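You operate a simulated robot arm through the tools that you are given. There is no shell and no other tool.

The job below is to be done with a simulated robot arm. You get a single attempt, and the scene is never put back.

JOB
Put the tray from the small white table in the gap and close the trays up at the gate.
Fine: set it down with the belt standing, drop the gate, run at speed 1 until the first three touch, then stop.

It is judged by the outcome, as a careful person would: the job done as asked, and still so three seconds after it is handed in. It fails if anything else is knocked over, pushed out of place, dropped, spilled or broken.

ROBOT AND FRAMES
A 6-joint arm with a two-finger gripper, fixed in place. Base frame: the origin is on the floor under the middle of its stand, x ahead of it, y to its left, z up; the work surface is at about z = 780. Lengths are in mm, angles in degrees, forces in N, time in s.
It reaches about 1298 mm from its shoulder. Its first joint turns from -149.0 to 149.0 degrees. Payload 1.57 kg.
The tool frame sits at the grasp point between the pads (the TCP): z along the fingers, y along the line on which they close. The tips reach 21 mm beyond it. The gripper opens to 70 mm; its body begins 50 mm behind the TCP.
Orientation is told as [roll, pitch, yaw] about the base's x, y, z axes, in that order, counted from this pose: with the fingers straight down and closing along the base's y, the tool's x points along the base's -x, its y along +y and its z along -z.

CONTROLS
- The arm moves only by the tool servo_tool. Its argument "targets" is a list of rows, each a list of 7 numbers: the shift along the tool's x, y, z in units of 25 mm (1.0 is 25 mm), then the turn, a rotation vector about the tool's x, y, z in units of 6 degrees (1.0 is 6 degrees), then the finger opening in mm, from 0 to 70. In form: [[dx, dy, dz, wx, wy, wz, gripper], ...]. A call has 1 to 20 rows; each row shifts and turns the commanded pose from where the row before left it, along the tool's axes as they then stand. A call with a number of a shift or a turn outside -1 to 1 is refused whole. Rows are played at 5 a second. More than 50 mm and 8.6 degrees between two rows, or a gripper value outside its range, and nothing of the call is played. A pose out of reach is approached as far as the arm can. The call stops where the force on the tool passes 60 N (or 10 N more than at its start, if that is more) or the arm is blocked; 0.2 s more then pass. Each finger travels about 103.7 mm/s and halts on what it meets, pressing with about 30 N; the grip force reading is that of the motor and also rises with nothing between the fingers. The clock runs only during rows and for 0.2 s after the last one: add rows that do not move to give the fingers time. It gives the time, the measured TCP pose, the force on the tool (base axes), the opening and the grip force at its end, in the units of the frame above (readings bear some noise), with the torque about the TCP (base axes, N m) and any sound that the robot's microphone picked up.
- Cameras (640 x 400 px; columns grow to the right, rows downward): "scene" is fixed at [220.7, -650.7, 1498.8]; the picture's right is [0.85, -0.52, 0.00], its down [-0.46, -0.76, -0.45] and it looks along [0.23, 0.38, -0.89] (base axes); focal length 214 px, centre (320, 200). "wrist" rides on the gripper at [79, 4, -81] in the tool frame; the picture's right is [-0.05, 1.00, 0.00], its down [-0.67, -0.04, -0.74] and it looks along [-0.74, -0.04, 0.67] (tool axes); focal length 256 px, centre (320, 200). There is no depth. A picture from a camera that has moved, and an enlarged one, comes with that camera's place and axes in the base frame and with its lens.
- camera(camera): a new picture of that camera. No time passes.
- raise_lower(by): slides the trunk up (or, below 0, down) by that many mm; the arm rides with it, the base frame stays. It gives what a move gives, with no picture.
- zoom(camera, box): a new picture of the part [left, top, right, bottom] of that camera's present view, enlarged. No time passes.
- finish_job(): hands the job in; it is judged then, once.

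Nothing tells you positions but the pictures and the camera data. Unless the task says otherwise, let go and move clear before handing in.

The tools are called after "Call:" as a command line: name --pt "numbers of a row" for each row, then --argument value for the rest, lists and objects as JSON in quotes. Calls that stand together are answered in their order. servo_tool: Moves the arm, as the interface text tells. Its arguments: {"type":"object","properties":{"targets":{"type":"array"}},"required":["targets"]} The other tools are called the same way: raise_lower (by) moves the trunk up or down; camera (camera) takes a picture; zoom (camera, box) takes an enlarged picture of a part of a camera's view; finish_job () hands the job in.

At the start:

```text
clock: 0.0
tool_pos: [738.2, -163.0, 1176.1]
orientation: [0.1, 0.1, 0.0]
ft_force: [-0.4, -0.1, 0.6]
moment: [0.0, 0.01, 0.0]
opening: 70.1
grip_force: 0.1
trunk travel left (down, up): [-857.0, 113.0]
```

scene: 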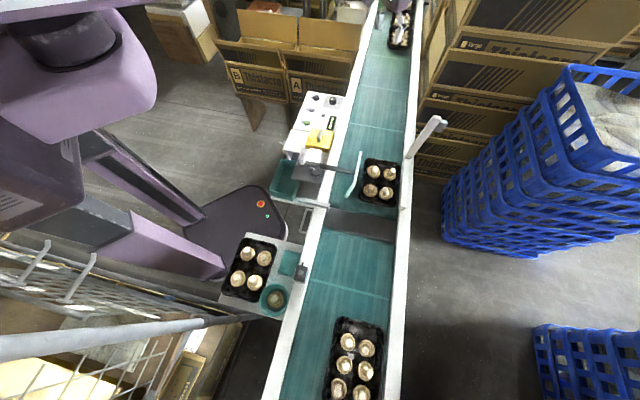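
wrist: 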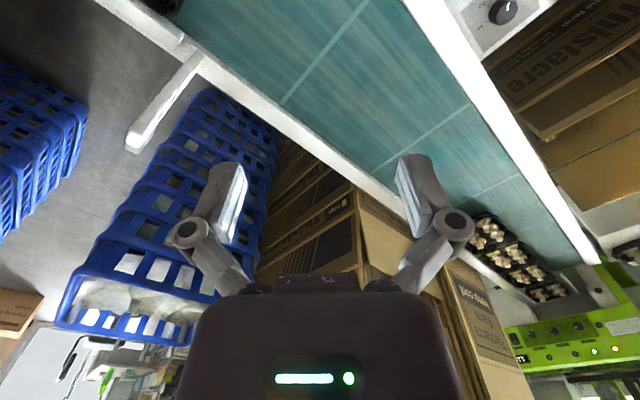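

I see a conveyor with mushroom trays, a small white table with a tray on it, and a control box with knobs, a yellow switch and perhaps a gate lever. I'll look closer before moving.

Call:
zoom --camera "scene" --box '[260, 80, 420, 220]'

Call:
zoom --camera "scene" --box '[200, 200, 420, 400]'

Call:
zoom --camera "scene" --box '[280, 85, 350, 145]'

Call:
zoom --camera "scene" --box '[340, 0, 460, 100]'

```text
2.86 times, centred on (340, 150) of scene
camera zoom: at [220.7, -650.7, 1498.8], right [0.85, -0.52, 0.0], down [-0.46, -0.76, -0.45], along [0.23, 0.38, -0.89], focal length 613 px, centre (263, 343)
```

zoom: 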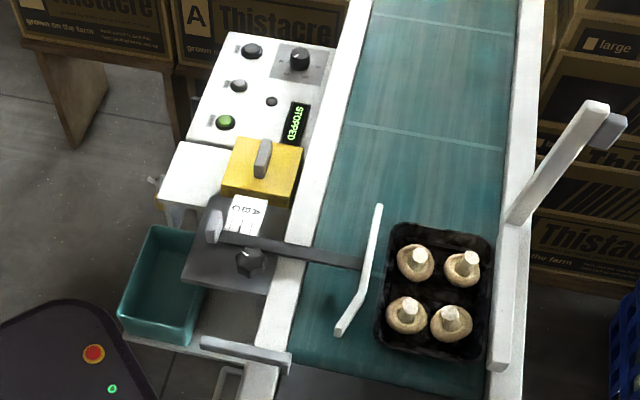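

```text
2.00 times, centred on (310, 300) of scene
camera zoom: at [220.7, -650.7, 1498.8], right [0.85, -0.52, 0.0], down [-0.46, -0.76, -0.45], along [0.23, 0.38, -0.89], focal length 429 px, centre (340, 0)
```

zoom: 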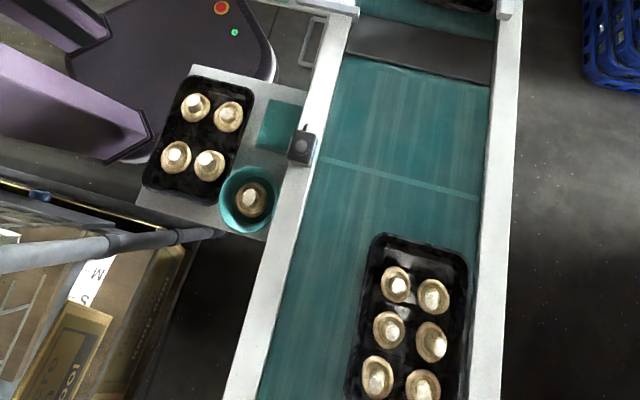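

```text
6.67 times, centred on (315, 115) of scene
camera zoom: at [220.7, -650.7, 1498.8], right [0.85, -0.52, 0.0], down [-0.46, -0.76, -0.45], along [0.23, 0.38, -0.89], focal length 1430 px, centre (353, 767)
```

zoom: 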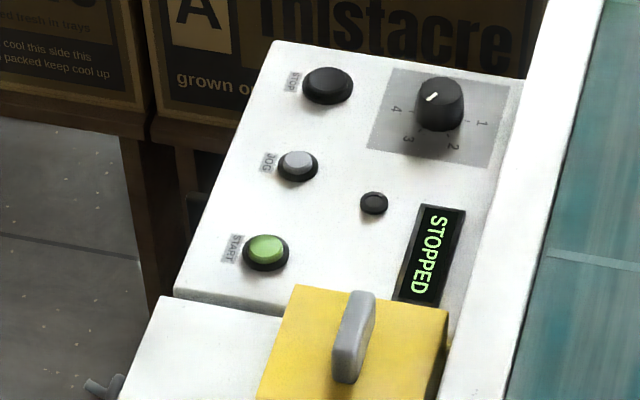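

```text
4.00 times, centred on (400, 50) of scene
camera zoom: at [220.7, -650.7, 1498.8], right [0.85, -0.52, 0.0], down [-0.46, -0.76, -0.45], along [0.23, 0.38, -0.89], focal length 858 px, centre (0, 800)
```

zoom: 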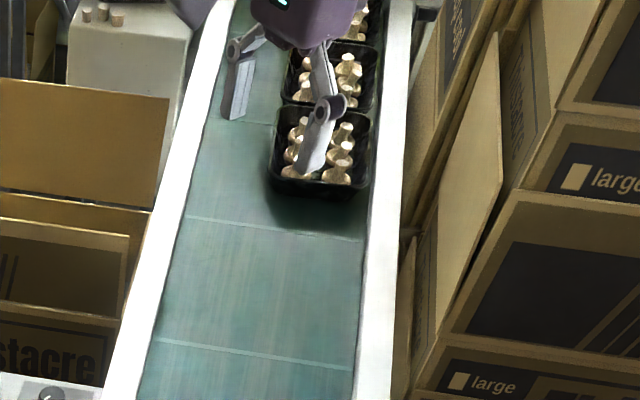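

The belt runs diagonally past the robot. I need to identify the gate, the gap and the belt direction, so I'll look at more details from both cameras.

Call:
zoom --camera "wrist" --box '[80, 0, 340, 160]'

Call:
zoom --camera "wrist" --box '[440, 180, 640, 400]'

Call:
zoom --camera "scene" --box '[380, 100, 460, 220]'

Call:
zoom --camera "scene" --box '[270, 135, 360, 225]'

Call:
zoom --camera "scene" --box '[370, 0, 430, 50]'

Call:
zoom --camera "scene" --box '[210, 220, 320, 330]'

```text
2.46 times, centred on (210, 80) of wrist
camera zoom: at [658.3, -158.0, 1257.4], right [0.05, 1.0, 0.0], down [0.67, -0.04, 0.74], along [0.74, -0.04, -0.67], focal length 630 px, centre (591, 495)
```

zoom: 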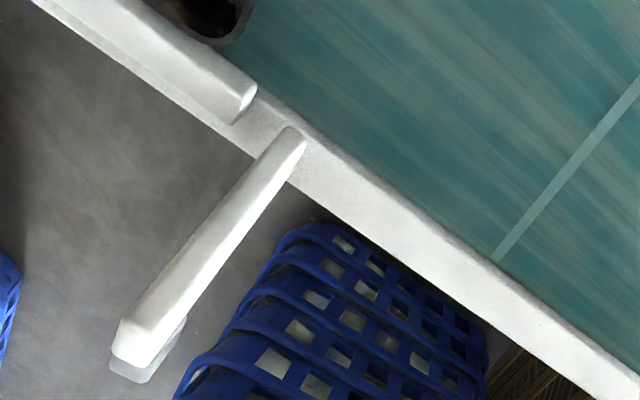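

```text
1.82 times, centred on (540, 290) of wrist
camera zoom: at [658.3, -158.0, 1257.4], right [0.05, 1.0, 0.0], down [0.67, -0.04, 0.74], along [0.74, -0.04, -0.67], focal length 465 px, centre (-80, 36)
```

zoom: 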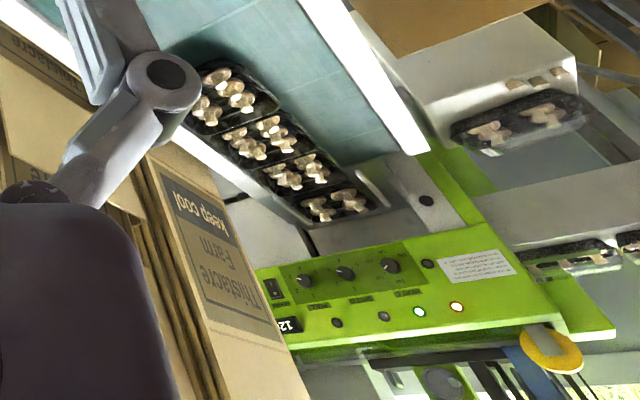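

```text
3.33 times, centred on (420, 160) of scene
camera zoom: at [220.7, -650.7, 1498.8], right [0.85, -0.52, 0.0], down [-0.46, -0.76, -0.45], along [0.23, 0.38, -0.89], focal length 715 px, centre (-13, 333)
```

zoom: 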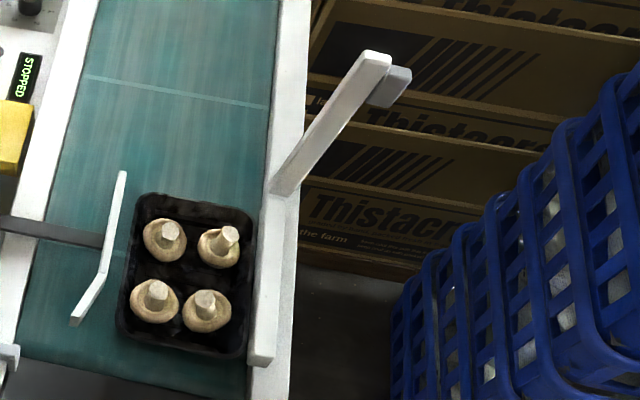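

```text
4.44 times, centred on (315, 180) of scene
camera zoom: at [220.7, -650.7, 1498.8], right [0.85, -0.52, 0.0], down [-0.46, -0.76, -0.45], along [0.23, 0.38, -0.89], focal length 953 px, centre (342, 289)
```

zoom: 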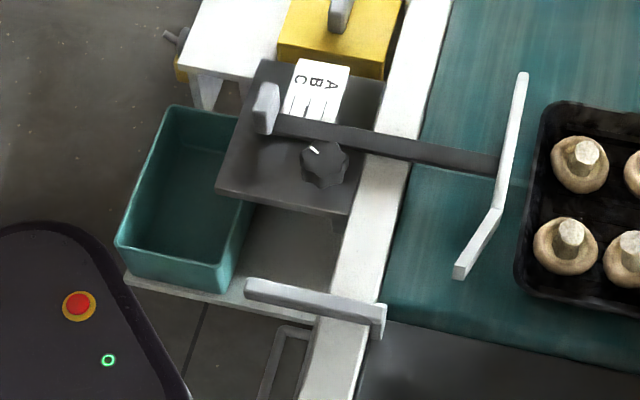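

```text
8.00 times, centred on (400, 25) of scene
camera zoom: at [220.7, -650.7, 1498.8], right [0.85, -0.52, 0.0], down [-0.46, -0.76, -0.45], along [0.23, 0.38, -0.89], focal length 1716 px, centre (-320, 1600)
```

zoom: 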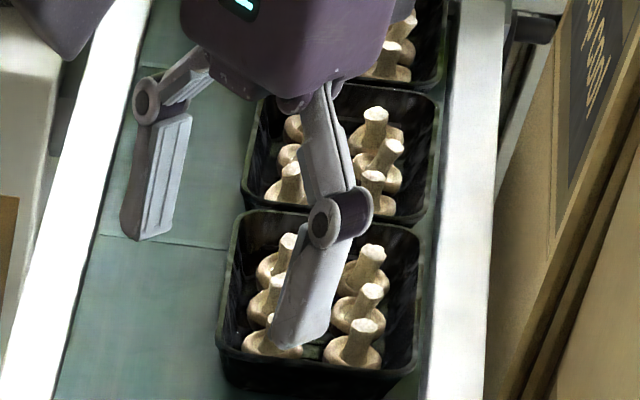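

```text
3.64 times, centred on (265, 275) of scene
camera zoom: at [220.7, -650.7, 1498.8], right [0.85, -0.52, 0.0], down [-0.46, -0.76, -0.45], along [0.23, 0.38, -0.89], focal length 780 px, centre (520, -73)
```

zoom: 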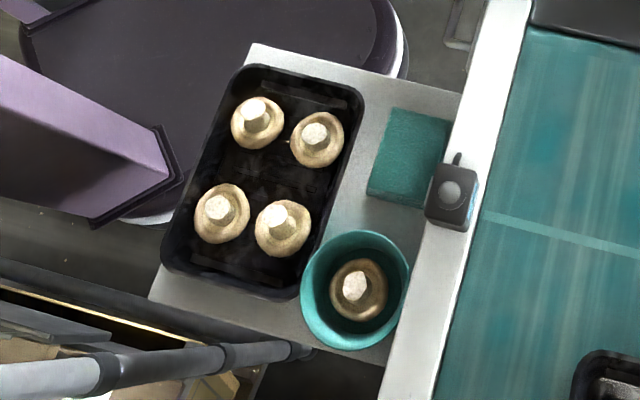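

The belt seems to run away from the camera. The upright white bar on the right rail looks like the raised gate, just ahead of the first tray, and the gap lies between that tray and the six-mushroom tray. Next I'll bring the wrist camera over the panel to read the controls.

Call:
servo_tool --pt "0.89 0.8 0.4 0 0 0 70" --pt "0.89 0.8 0.4 0 0 0 70" --pt "0.89 0.8 0.4 0 0 0 70" --pt "0.89 0.8 0.4 0 0 0 70" --pt "0.89 0.8 0.4 0 0 0 70" --pt "0.89 0.8 0.4 0 0 0 70" --pt "0.89 0.8 0.4 0 0 0 70"

Call:
camera --camera "wrist"

Call:
camera --camera "scene"

```text
clock: 1.6
tool_pos: [579.1, -23.0, 1175.8]
orientation: [-0.1, 0.1, 0.0]
ft_force: [0.0, 0.0, -0.1]
moment: [-0.02, -0.03, -0.01]
opening: 70.2
grip_force: 0.0
out of reach, approached as far as the arm can: row 1, 2, 3, 4, 5, 6, 7
trunk travel left (down, up): [-857.0, 113.0]
```

```text
taken
camera wrist: at [500.2, -18.1, 1257.6], right [0.05, 1.0, 0.0], down [0.67, -0.04, 0.75], along [0.74, -0.04, -0.67], focal length 256 px, centre (320, 200)
```

wrist: 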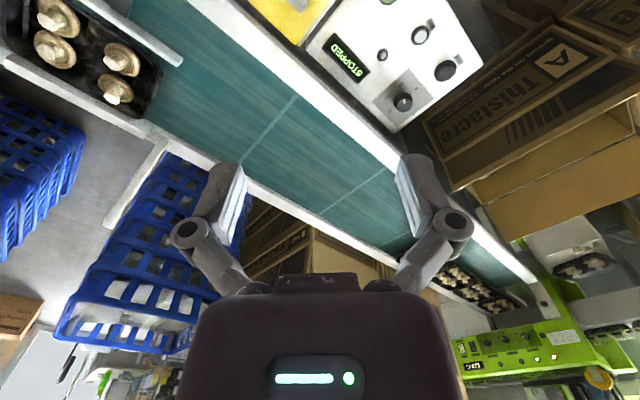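

```text
taken
```

scene: 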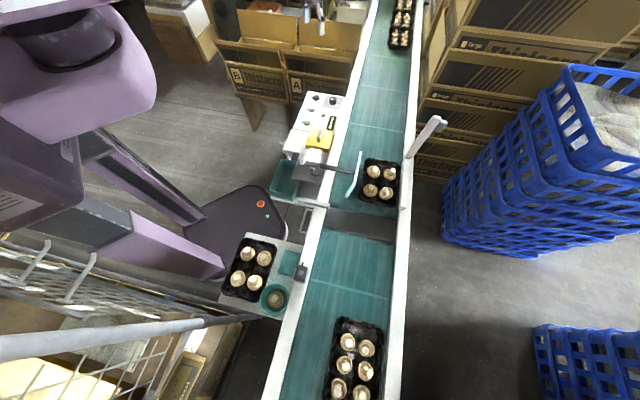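

The arm would not lower by itself (row out of reach), so I need to lower the trunk. I see clear space below the tool, so I'll lower it 150 mm.

Call:
raise_lower --by -150

Call:
camera --camera "wrist"

Call:
camera --camera "scene"

```text
clock: 3.4
tool_pos: [579.8, -22.7, 1026.2]
orientation: [0.0, 0.0, 0.0]
ft_force: [-0.8, 0.3, 0.4]
moment: [0.01, 0.02, 0.02]
opening: 70.2
grip_force: 0.0
trunk travel left (down, up): [-707.0, 263.0]
```

```text
taken
camera wrist: at [501.2, -18.6, 1107.5], right [0.05, 1.0, 0.0], down [0.67, -0.04, 0.74], along [0.74, -0.04, -0.67], focal length 256 px, centre (320, 200)
```

wrist: 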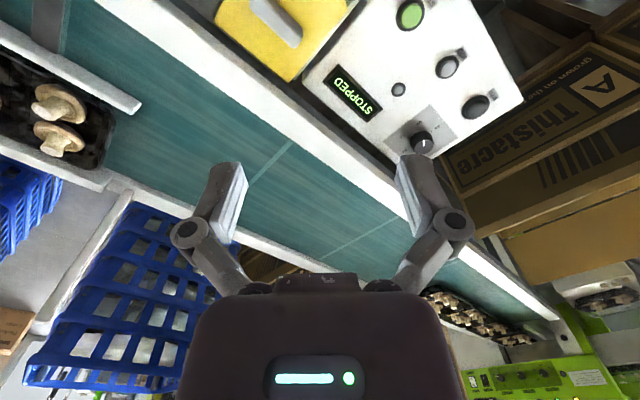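

```text
taken
```

scene: 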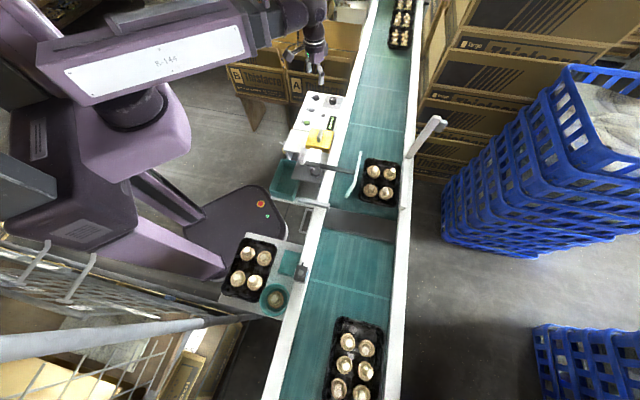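

The arm is now lower and clear of everything. I'll read the panel in detail.

Call:
zoom --camera "wrist" --box '[300, 0, 540, 160]'

Call:
zoom --camera "wrist" --box '[390, 90, 500, 160]'

Call:
zoom --camera "scene" --box '[315, 90, 347, 110]'

Call:
zoom --camera "wrist" --box '[0, 0, 200, 130]'

```text
2.50 times, centred on (420, 80) of wrist
camera zoom: at [501.2, -18.6, 1107.5], right [0.05, 1.0, 0.0], down [0.67, -0.04, 0.74], along [0.74, -0.04, -0.67], focal length 640 px, centre (70, 500)
```

zoom: 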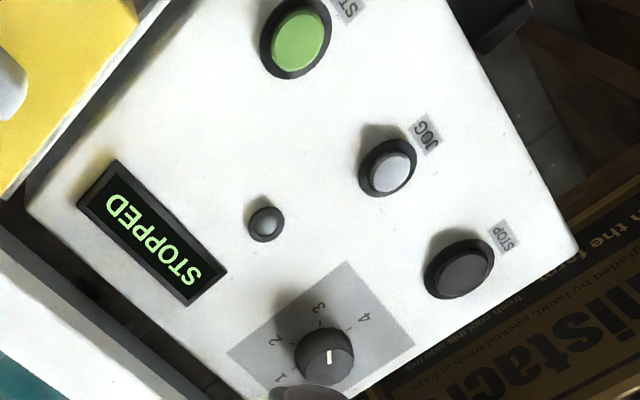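

```text
5.71 times, centred on (445, 125) of wrist
camera zoom: at [501.2, -18.6, 1107.5], right [0.05, 1.0, 0.0], down [0.67, -0.04, 0.74], along [0.74, -0.04, -0.67], focal length 1463 px, centre (-394, 629)
```

zoom: 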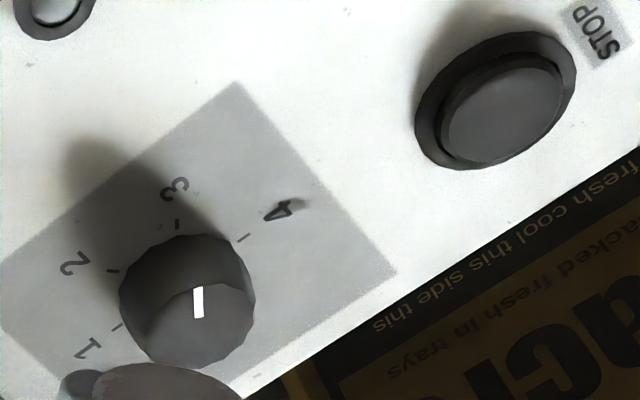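

```text
16.00 times, centred on (331, 100) of scene
camera zoom: at [220.7, -650.7, 1498.8], right [0.85, -0.52, 0.0], down [-0.46, -0.76, -0.45], along [0.23, 0.38, -0.89], focal length 3432 px, centre (144, 1800)
```

zoom: 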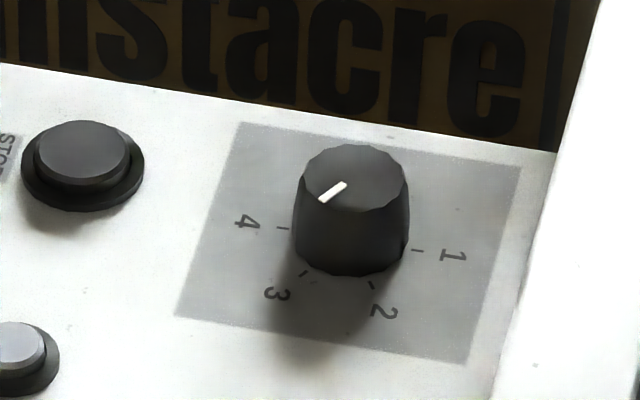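

```text
3.08 times, centred on (100, 65) of wrist
camera zoom: at [501.2, -18.6, 1107.5], right [0.05, 1.0, 0.0], down [0.67, -0.04, 0.74], along [0.74, -0.04, -0.67], focal length 788 px, centre (997, 615)
```

zoom: 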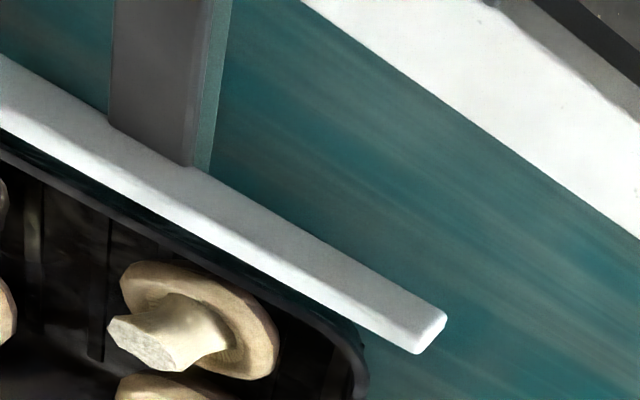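

The knob points at 3 and the display reads STOPPED, so I will have to turn it to 1. Next I'll move the camera closer above the panel to measure it.

Call:
servo_tool --pt "-0.5 0.9 0 0 0 0 70" --pt "-0.5 0.9 0 0 0 0 70" --pt "-0.5 0.9 0 0 0 0 70" --pt "-0.5 0.9 0 0 0 0 70" --pt "-0.5 0.9 0 0 0 0 70" --pt "-0.5 0.9 0 0 0 0 70" --pt "-0.5 0.9 0 0 0 0 70" --pt "-0.5 0.9 0 0 0 0 70" --pt "-0.5 0.9 0 0 0 0 70"

Call:
camera --camera "wrist"

Call:
camera --camera "scene"

```text
clock: 5.3
tool_pos: [693.6, 178.5, 1024.5]
orientation: [0.0, -0.1, 0.0]
ft_force: [0.1, -0.1, 0.0]
moment: [0.01, 0.01, 0.0]
opening: 69.9
grip_force: 0.0
trunk travel left (down, up): [-707.0, 263.0]
```

```text
taken
camera wrist: at [615.1, 182.5, 1107.3], right [0.05, 1.0, 0.0], down [0.67, -0.04, 0.74], along [0.74, -0.04, -0.67], focal length 256 px, centre (320, 200)
```

wrist: 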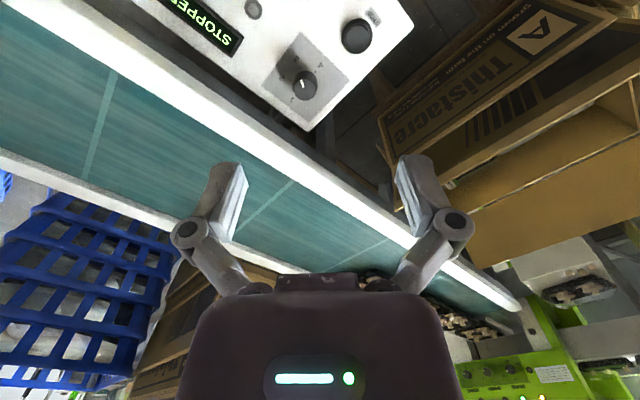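

```text
taken
```

scene: 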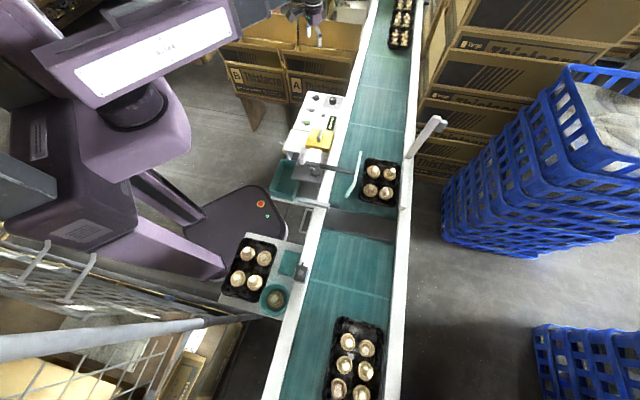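

From two views I put the STOP button near (725, 226, 718) and the knob near (790, 153), with marks 60° apart, so 3 to 1 is 120° counter-clockwise seen from above. I'll lower the trunk for a closer look.

Call:
raise_lower --by -130

Call:
camera --camera "wrist"

Call:
camera --camera "scene"

```text
clock: 6.9
tool_pos: [694.7, 177.7, 894.9]
orientation: [0.1, 0.0, -0.1]
ft_force: [0.7, 0.1, -0.3]
moment: [-0.02, 0.0, -0.02]
opening: 69.7
grip_force: 0.0
trunk travel left (down, up): [-577.0, 393.0]
```

```text
taken
camera wrist: at [614.6, 181.9, 977.5], right [0.05, 1.0, 0.0], down [0.67, -0.04, 0.74], along [0.74, -0.04, -0.67], focal length 256 px, centre (320, 200)
```

wrist: 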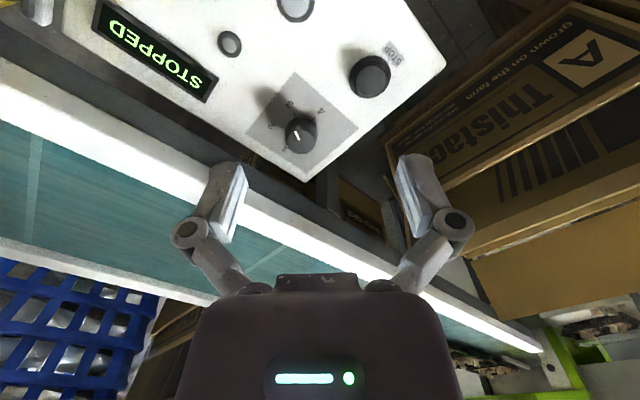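

```text
taken
```

scene: 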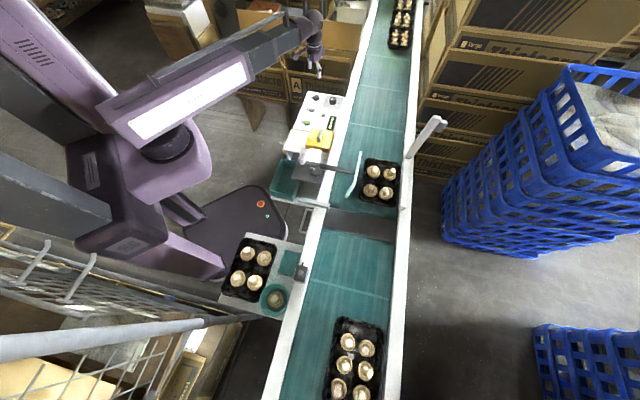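

I'll move over the knob and turn the tool to yaw -45 so that the camera sits on the robot side, away from the rail.

Call:
servo_tool --pt "-0.8 -0.15 0 0 0 0 70" --pt "-0.8 -0.15 0 0 0 0 70" --pt "-0.8 -0.15 0 0 0 0 70" --pt "-0.8 -0.15 0 0 0 0 70" --pt "0 0 0 0 0 0.9375 70" --pt "0 0 0 0 0 0.9375 70" --pt "0 0 0 0 0 0.9375 70" --pt "0 0 0 0 0 0.9375 70" --pt "0 0 0 0 0 0.9375 70" --pt "0 0 0 0 0 0.9375 70" --pt "0 0 0 0 0 0.9375 70" --pt "0 0 0 0 0 0.9375 70"

Call:
camera --camera "wrist"

Call:
camera --camera "scene"

```text
clock: 9.5
tool_pos: [774.0, 162.3, 894.6]
orientation: [0.0, 0.0, -45.1]
ft_force: [-0.5, 0.1, 0.9]
moment: [-0.02, -0.01, -0.01]
opening: 69.9
grip_force: 0.1
trunk travel left (down, up): [-577.0, 393.0]
```

```text
taken
camera wrist: at [721.1, 221.7, 977.4], right [0.74, 0.67, 0.0], down [0.45, -0.5, 0.74], along [0.5, -0.55, -0.67], focal length 256 px, centre (320, 200)
```

wrist: 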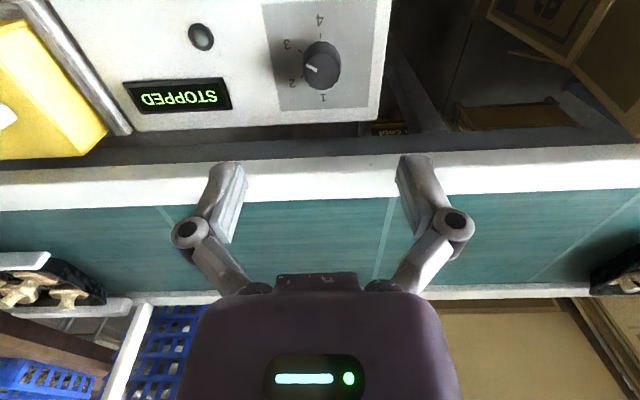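

```text
taken
```

scene: 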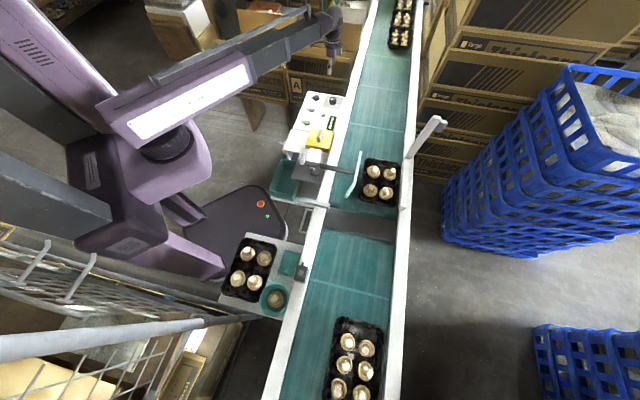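

The view is aligned with the belt now. I'll zoom on the knob and the panel.

Call:
zoom --camera "wrist" --box '[260, 0, 400, 110]'

Call:
zoom --camera "wrist" --box '[0, 0, 260, 160]'

Call:
zoom --camera "wrist" --box '[160, 140, 480, 310]'

```text
3.64 times, centred on (330, 55) of wrist
camera zoom: at [721.1, 221.7, 977.4], right [0.74, 0.67, 0.0], down [0.45, -0.5, 0.74], along [0.5, -0.55, -0.67], focal length 931 px, centre (284, 727)
```

zoom: 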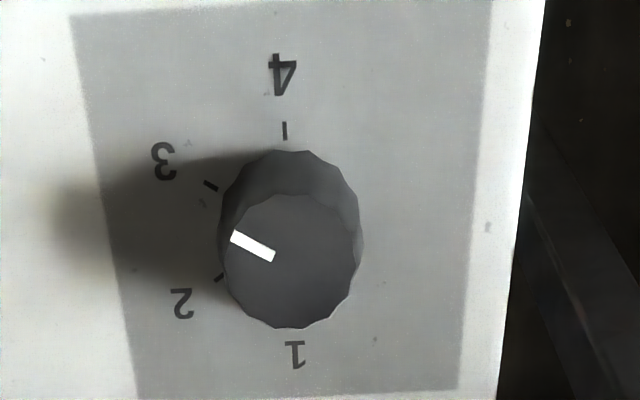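

```text
2.46 times, centred on (130, 80) of wrist
camera zoom: at [721.1, 221.7, 977.4], right [0.74, 0.67, 0.0], down [0.45, -0.5, 0.74], along [0.5, -0.55, -0.67], focal length 630 px, centre (788, 495)
```

zoom: 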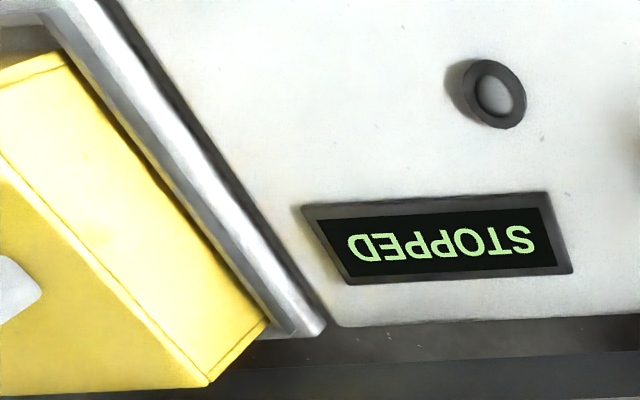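

```text
2.00 times, centred on (320, 225) of wrist
camera zoom: at [721.1, 221.7, 977.4], right [0.74, 0.67, 0.0], down [0.45, -0.5, 0.74], along [0.5, -0.55, -0.67], focal length 512 px, centre (320, 150)
```

zoom: 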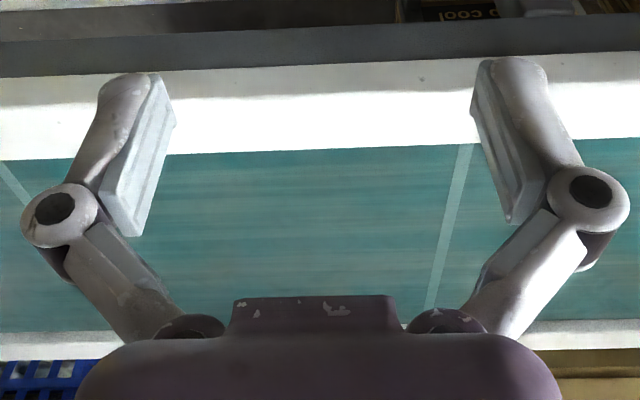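

The mark clearly sits at 3. The knob centre is about (785, 154), its top near z 725, and the left rail top is near z 780. I'll align over the knob, turn to yaw -75 and see whether the arm can lower from here.

Call:
servo_tool --pt "-0.53 0.07 0 0 0 0 70" --pt "0 0 0 0 0 1 70" --pt "0 0 0 0 0 1 70" --pt "0 0 0 0 0 1 70" --pt "0 0 0 0 0 1 70" --pt "0 0 0 0 0 1 70" --pt "0 0 1 0 0 0 70" --pt "0 0 1 0 0 0 70" --pt "0 0 0 0 0 0 70"

Call:
camera --camera "wrist"

```text
clock: 11.5
tool_pos: [785.9, 154.1, 894.9]
orientation: [0.0, 0.0, -75.0]
ft_force: [-0.2, -0.7, 0.1]
moment: [-0.03, -0.01, 0.02]
opening: 70.2
grip_force: 0.1
out of reach, approached as far as the arm can: row 7, 8
trunk travel left (down, up): [-577.0, 393.0]
```

```text
taken
camera wrist: at [769.1, 232.5, 977.4], right [0.98, 0.21, 0.0], down [0.14, -0.65, 0.74], along [0.15, -0.73, -0.67], focal length 256 px, centre (320, 200)
```

wrist: 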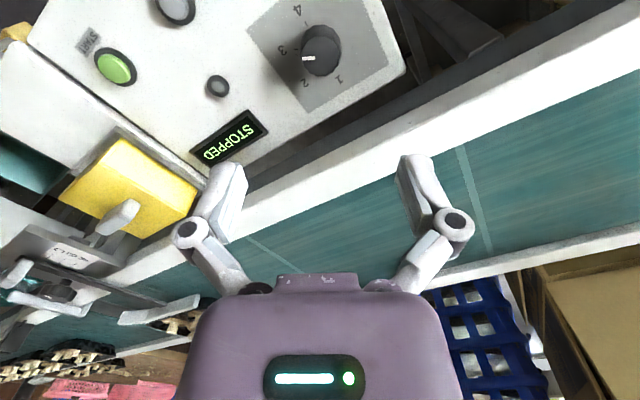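

The knob sits under the axis as planned, but the arm refuses to go down. I'll test whether the arm can move vertically at all by going up a little and back.

Call:
servo_tool --pt "0 0 -1 0 0 0 70" --pt "0 0 0 0 0 0 70"

Call:
servo_tool --pt "0 0 1 0 0 0 70" --pt "0 0 0 0 0 0 70"

Call:
camera --camera "scene"

```text
clock: 12.1
tool_pos: [786.1, 154.5, 896.0]
orientation: [0.0, 0.0, -75.0]
ft_force: [1.0, 0.0, -0.2]
moment: [0.03, 0.01, 0.02]
opening: 69.9
grip_force: 0.1
out of reach, approached as far as the arm can: row 1
trunk travel left (down, up): [-577.0, 393.0]
```

```text
clock: 12.7
tool_pos: [785.8, 154.4, 894.8]
orientation: [0.0, 0.1, -75.0]
ft_force: [-0.5, 0.0, 0.1]
moment: [0.0, -0.02, 0.01]
opening: 70.1
grip_force: 0.1
out of reach, approached as far as the arm can: row 1
trunk travel left (down, up): [-577.0, 393.0]
```

```text
taken
```

scene: 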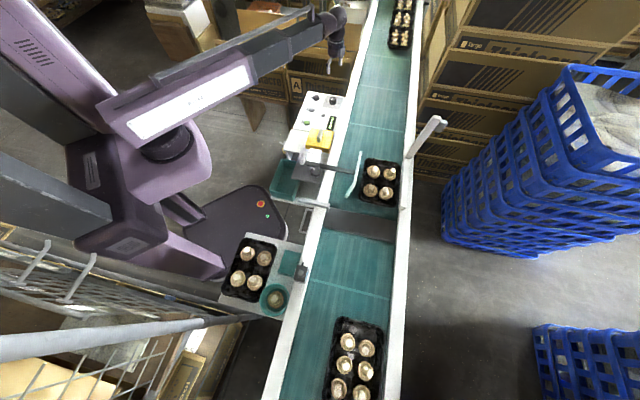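

The arm evidently moves only horizontally and turns; height comes from the trunk alone. I'll lower the trunk in steps over the knob, checking in between.

Call:
raise_lower --by -95

Call:
camera --camera "wrist"

Call:
zoom --camera "wrist" --box '[180, 40, 460, 240]'

```text
clock: 14.0
tool_pos: [785.3, 154.9, 800.8]
orientation: [0.0, 0.0, -75.0]
ft_force: [-0.6, 0.3, 0.8]
moment: [0.02, 0.0, -0.03]
opening: 69.9
grip_force: 0.1
trunk travel left (down, up): [-482.0, 488.0]
```

```text
taken
camera wrist: at [769.1, 232.5, 882.4], right [0.98, 0.21, 0.0], down [0.14, -0.65, 0.74], along [0.15, -0.73, -0.67], focal length 256 px, centre (320, 200)
```

wrist: 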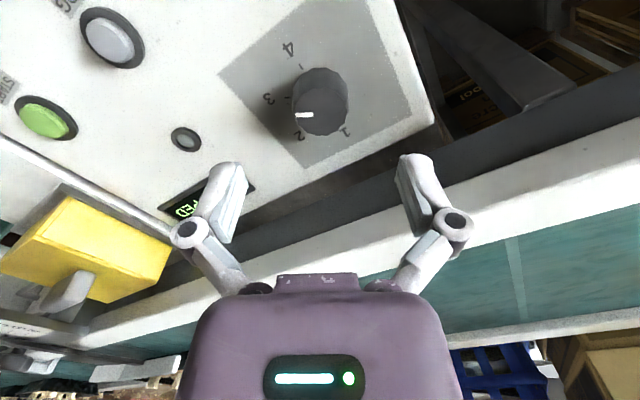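

```text
2.00 times, centred on (320, 140) of wrist
camera zoom: at [769.1, 232.5, 882.4], right [0.98, 0.21, 0.0], down [0.14, -0.65, 0.74], along [0.15, -0.73, -0.67], focal length 512 px, centre (320, 320)
```

zoom: 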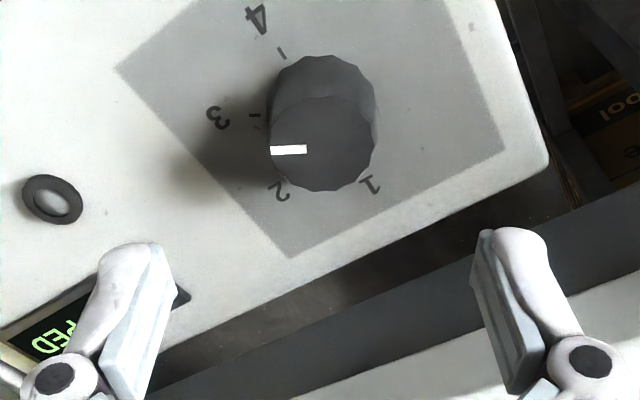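

The knob is centred between the fingers, top about z 730–738. I'll go down further with the fingers straddling it.

Call:
raise_lower --by -38

Call:
zoom --camera "wrist" --box '[180, 60, 460, 260]'

Call:
camera --camera "scene"

```text
clock: 14.8
tool_pos: [783.9, 155.2, 762.8]
orientation: [0.0, 0.0, -75.0]
ft_force: [-0.5, 0.5, 1.1]
moment: [0.01, 0.01, 0.01]
opening: 70.1
grip_force: 0.1
trunk travel left (down, up): [-444.0, 526.0]
```

```text
2.00 times, centred on (320, 160) of wrist
camera zoom: at [769.1, 232.5, 844.4], right [0.98, 0.21, 0.0], down [0.14, -0.65, 0.74], along [0.15, -0.73, -0.67], focal length 512 px, centre (320, 280)
```

zoom: 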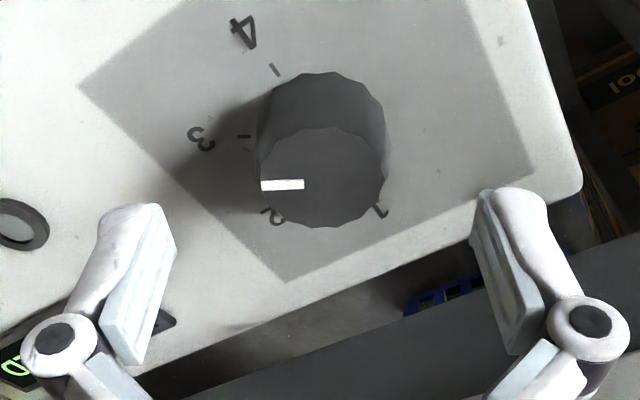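

```text
taken
```

scene: 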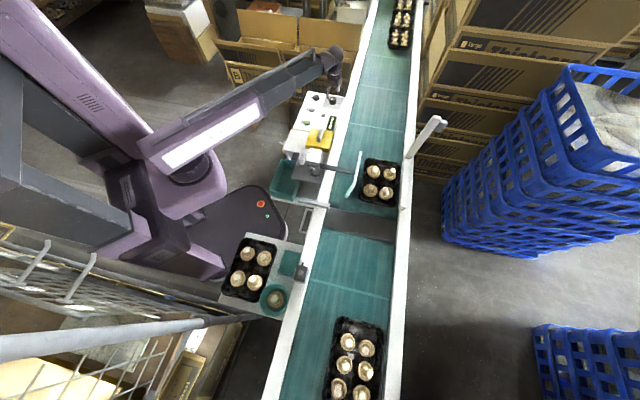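

The knob is well centred, top at about z 736 and panel near z 713. I'll lower 22 mm so that the tips clear the panel by several millimetres, then close gently on the knob.

Call:
raise_lower --by -22

Call:
servo_tool --pt "0 0 0 0 0 0 45" --pt "0 0 0 0 0 0 30" --pt "0 0 0 0 0 0 28" --pt "0 0 0 0 0 0 28"

Call:
zoom --camera "wrist" --box '[180, 60, 460, 260]'

```text
clock: 15.5
tool_pos: [785.8, 155.0, 741.0]
orientation: [0.0, -0.1, -74.9]
ft_force: [-0.3, -0.8, 0.4]
moment: [-0.03, 0.0, -0.01]
opening: 69.9
grip_force: 0.1
trunk travel left (down, up): [-422.0, 548.0]
```

```text
clock: 16.5
tool_pos: [785.4, 154.3, 741.5]
orientation: [0.0, 0.0, -75.0]
ft_force: [3.7, 1.0, 6.6]
moment: [0.01, -0.07, 0.05]
opening: 36.2
grip_force: 32.4
trunk travel left (down, up): [-422.0, 548.0]
```

```text
2.00 times, centred on (320, 160) of wrist
camera zoom: at [769.2, 232.6, 822.6], right [0.98, 0.21, 0.0], down [0.14, -0.65, 0.74], along [0.16, -0.73, -0.67], focal length 512 px, centre (320, 280)
```

zoom: 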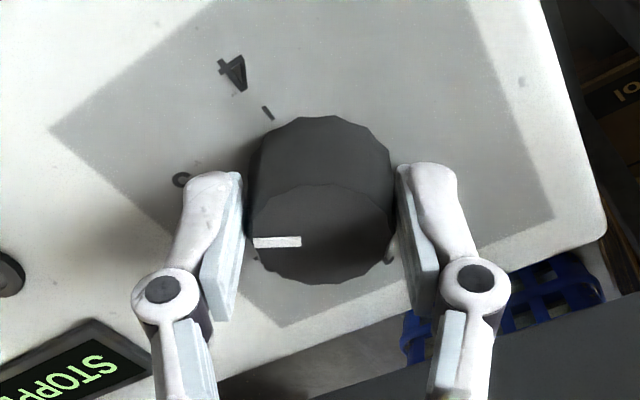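

The knob is held (opening 36 mm, 32 N). I'll turn counter-clockwise 30° first and check that it follows.

Call:
servo_tool --pt "0 0 0 0 0 -1 28" --pt "0 0 0 0 0 -1 28" --pt "0 0 0 0 0 -1 28" --pt "0 0 0 0 0 -1 28" --pt "0 0 0 0 0 -1 28"

Call:
zoom --camera "wrist" --box '[180, 60, 460, 260]'

```text
clock: 17.7
tool_pos: [783.6, 153.5, 740.7]
orientation: [0.0, -0.1, -44.9]
ft_force: [-11.7, -9.8, -4.8]
moment: [-0.2, 0.06, -0.05]
opening: 36.2
grip_force: 31.9
trunk travel left (down, up): [-422.0, 548.0]
```

```text
2.00 times, centred on (320, 160) of wrist
camera zoom: at [730.8, 212.9, 822.6], right [0.74, 0.67, 0.0], down [0.45, -0.49, 0.74], along [0.5, -0.55, -0.67], focal length 512 px, centre (320, 280)
```

zoom: 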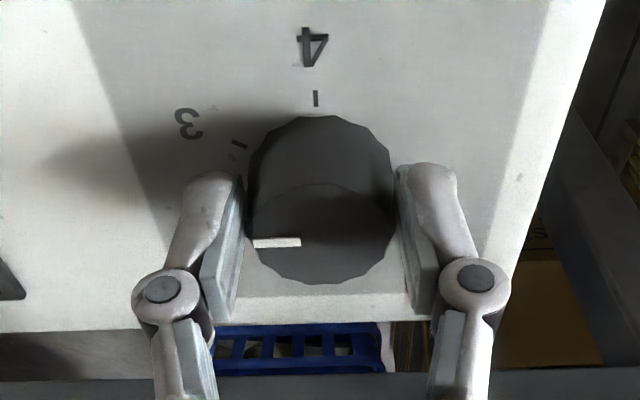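

The knob follows the tool. I'll continue another 30° to mark 2.

Call:
servo_tool --pt "0 0 0 0 0 -1 28" --pt "0 0 0 0 0 -1 28" --pt "0 0 0 0 0 -1 28" --pt "0 0 0 0 0 -1 28" --pt "0 0 0 0 0 -1 28"

Call:
camera --camera "wrist"

Call:
zoom --camera "wrist" --box '[180, 60, 460, 260]'

Call:
camera --camera "scene"

```text
clock: 18.9
tool_pos: [787.7, 153.7, 739.6]
orientation: [-0.1, -0.1, -14.9]
ft_force: [-4.2, -22.3, -4.0]
moment: [-0.16, 0.29, -0.02]
opening: 41.7
grip_force: 10.1
trunk travel left (down, up): [-422.0, 548.0]
```

```text
taken
camera wrist: at [711.5, 178.3, 822.6], right [0.31, 0.95, 0.0], down [0.63, -0.2, 0.75], along [0.71, -0.23, -0.67], focal length 256 px, centre (320, 200)
```

wrist: 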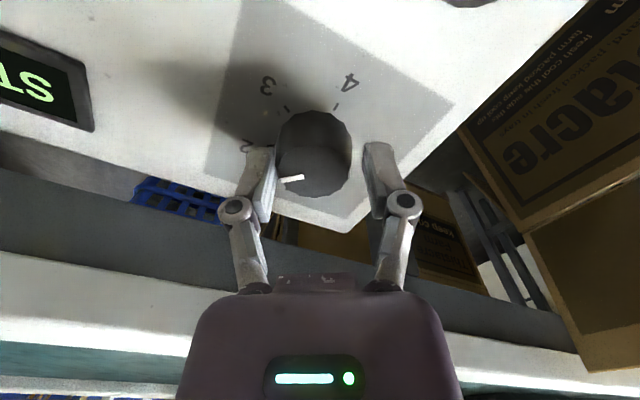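

```text
2.00 times, centred on (320, 160) of wrist
camera zoom: at [711.5, 178.3, 822.6], right [0.31, 0.95, 0.0], down [0.63, -0.2, 0.75], along [0.71, -0.23, -0.67], focal length 512 px, centre (320, 280)
```

zoom: 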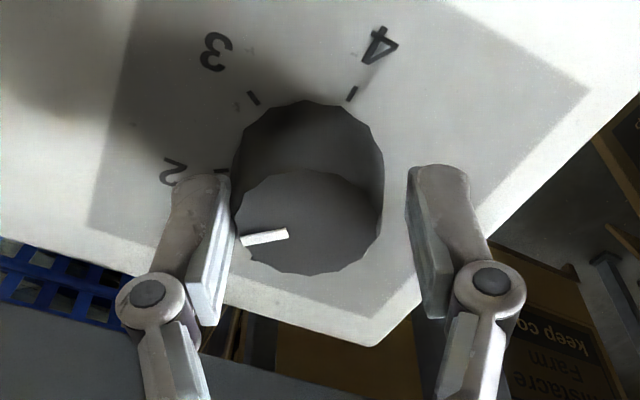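

```text
taken
```

scene: 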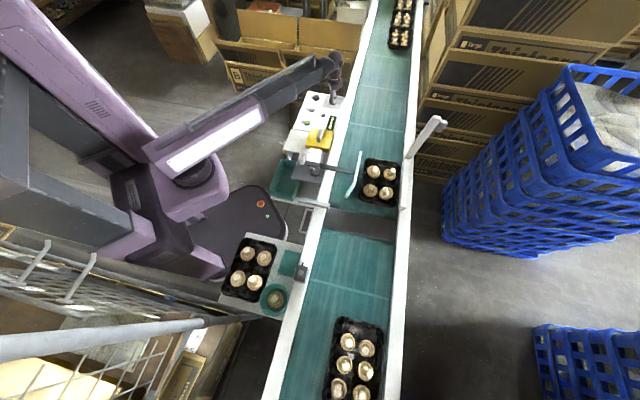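

The knob has clicked on near mark 2 and slipped a bit between the fingers. I'll hold still a moment to let the fingers settle and then look.

Call:
servo_tool --pt "0 0 0 0 0 0 28" --pt "0 0 0 0 0 0 28"

Call:
zoom --camera "wrist" --box '[180, 60, 460, 260]'

```text
clock: 19.5
tool_pos: [785.1, 154.8, 741.3]
orientation: [-0.1, 0.1, -15.0]
ft_force: [-1.8, -19.4, 1.0]
moment: [-0.28, 0.32, -0.03]
opening: 41.5
grip_force: 9.7
trunk travel left (down, up): [-422.0, 548.0]
```

```text
2.00 times, centred on (320, 160) of wrist
camera zoom: at [709.8, 178.4, 822.7], right [0.31, 0.95, 0.0], down [0.63, -0.21, 0.75], along [0.71, -0.23, -0.67], focal length 512 px, centre (320, 280)
```

zoom: 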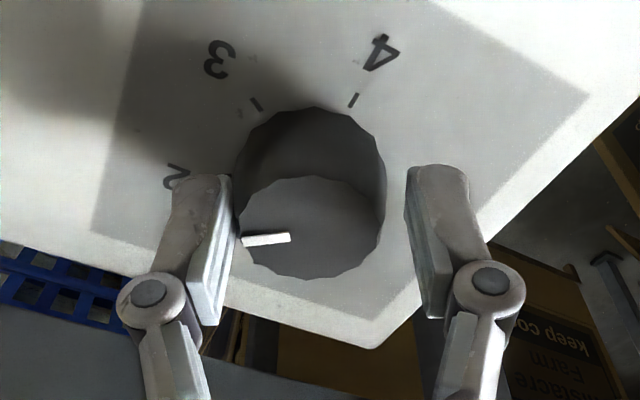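

The fingers are off-centre by about 3 mm. I'll open, re-centre, turn back to yaw -70 and look again.

Call:
servo_tool --pt "0 0 0 0 0 0 62" --pt "0 0 0 0 0 0 62" --pt "0 -0.12 0 0 0 0 62" --pt "0 0 0 0 0 1 62" --pt "0 0 0 0 0 1 62" --pt "0 0 0 0 0 1 62" --pt "0 0 0 0 0 1 62" --pt "0 0 0 0 0 1 62" --pt "0 0 0 0 0 1 62" --pt "0 0 0 0 0 1 62" --pt "0 0 0 0 0 1 62" --pt "0 0 0 0 0 1 62"

Call:
zoom --camera "wrist" --box '[180, 60, 460, 260]'

Call:
zoom --camera "scene" --box '[300, 80, 348, 120]'

```text
clock: 22.1
tool_pos: [785.4, 151.7, 740.7]
orientation: [0.0, -0.1, -69.1]
ft_force: [0.8, 0.5, 0.2]
moment: [0.01, -0.01, 0.0]
opening: 62.3
grip_force: 0.1
trunk travel left (down, up): [-422.0, 548.0]
```

```text
2.00 times, centred on (320, 160) of wrist
camera zoom: at [761.0, 227.4, 822.4], right [0.95, 0.31, 0.0], down [0.21, -0.63, 0.74], along [0.23, -0.71, -0.67], focal length 512 px, centre (320, 280)
```

zoom: 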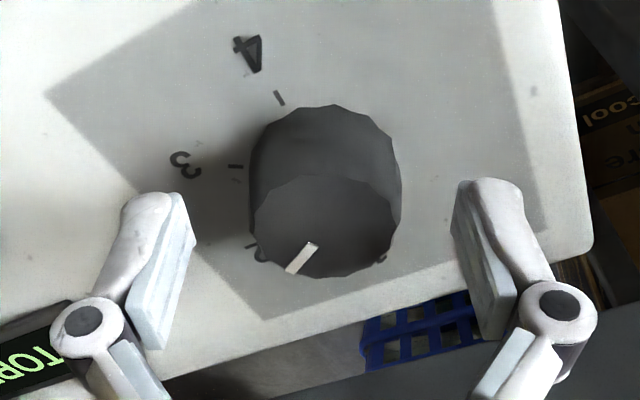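

```text
10.00 times, centred on (324, 100) of scene
camera zoom: at [220.7, -650.7, 1498.8], right [0.85, -0.52, 0.0], down [-0.46, -0.76, -0.45], along [0.23, 0.38, -0.89], focal length 2145 px, centre (280, 1200)
```

zoom: 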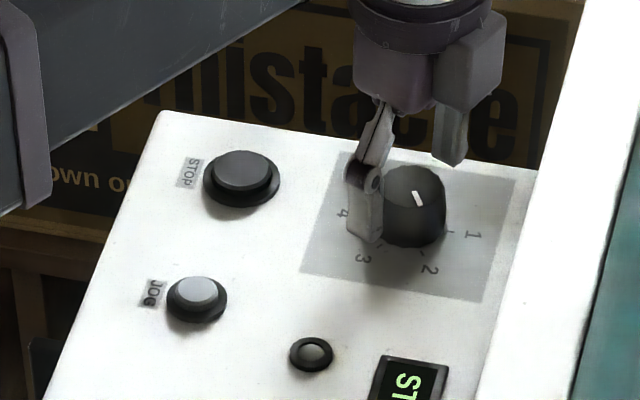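

The mark now sits at 2. I'll close again and turn a further 57° toward 1.

Call:
servo_tool --pt "0 0 0 0 0 0 45" --pt "0 0 0 0 0 0 30" --pt "0 0 0 0 0 0 28" --pt "0 0 0 0 0 -1 28" --pt "0 0 0 0 0 -1 28" --pt "0 0 0 0 0 -1 28" --pt "0 0 0 0 0 -1 28" --pt "0 0 0 0 0 -1 28"

Call:
zoom --camera "wrist" --box '[180, 60, 460, 260]'

```text
clock: 23.9
tool_pos: [786.4, 151.7, 740.5]
orientation: [0.1, -0.1, -38.8]
ft_force: [18.8, 5.9, 14.0]
moment: [0.56, -0.07, 0.04]
opening: 35.8
grip_force: 31.9
trunk travel left (down, up): [-422.0, 548.0]
```

```text
2.00 times, centred on (320, 160) of wrist
camera zoom: at [726.4, 204.8, 822.3], right [0.67, 0.74, 0.0], down [0.5, -0.45, 0.75], along [0.56, -0.5, -0.67], focal length 512 px, centre (320, 280)
```

zoom: 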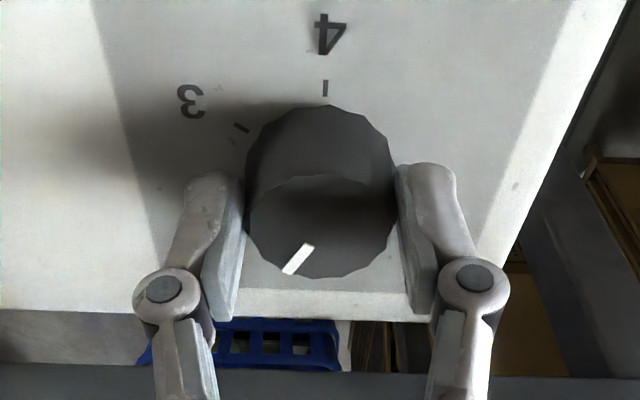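

It follows again. I'll finish the remaining 27°.

Call:
servo_tool --pt "0 0 0 0 0 -1 28" --pt "0 0 0 0 0 -1 28" --pt "0 0 0 0 0 -1 28" --pt "0 0 0 0 0 -1 28" --pt "0 0 0 0 0 -0.5 28"

Call:
zoom --camera "wrist" --box '[180, 60, 460, 260]'

Call:
zoom --camera "scene" --box '[300, 80, 348, 120]'

```text
clock: 25.1
tool_pos: [784.6, 151.3, 740.3]
orientation: [-0.1, 0.0, -11.9]
ft_force: [5.6, -5.5, 4.7]
moment: [-0.22, -1.01, 0.01]
opening: 35.6
grip_force: 32.0
trunk travel left (down, up): [-422.0, 548.0]
```

```text
2.00 times, centred on (320, 160) of wrist
camera zoom: at [708.3, 171.8, 822.5], right [0.26, 0.97, 0.0], down [0.65, -0.17, 0.74], along [0.72, -0.19, -0.67], focal length 512 px, centre (320, 280)
```

zoom: 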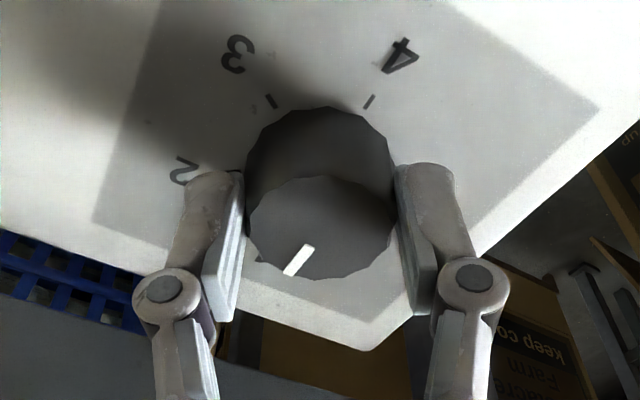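

```text
10.00 times, centred on (324, 100) of scene
camera zoom: at [220.7, -650.7, 1498.8], right [0.85, -0.52, 0.0], down [-0.46, -0.76, -0.45], along [0.23, 0.38, -0.89], focal length 2145 px, centre (280, 1200)
```

zoom: 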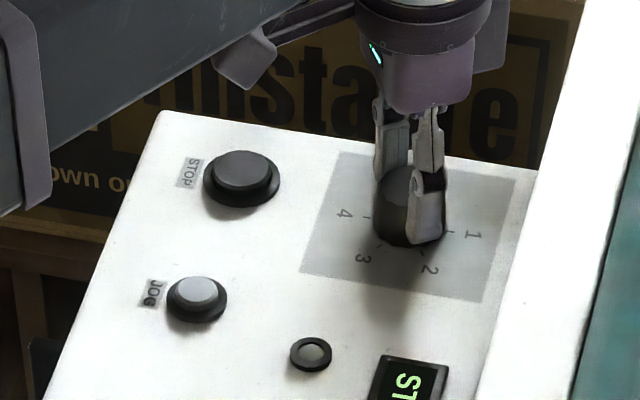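

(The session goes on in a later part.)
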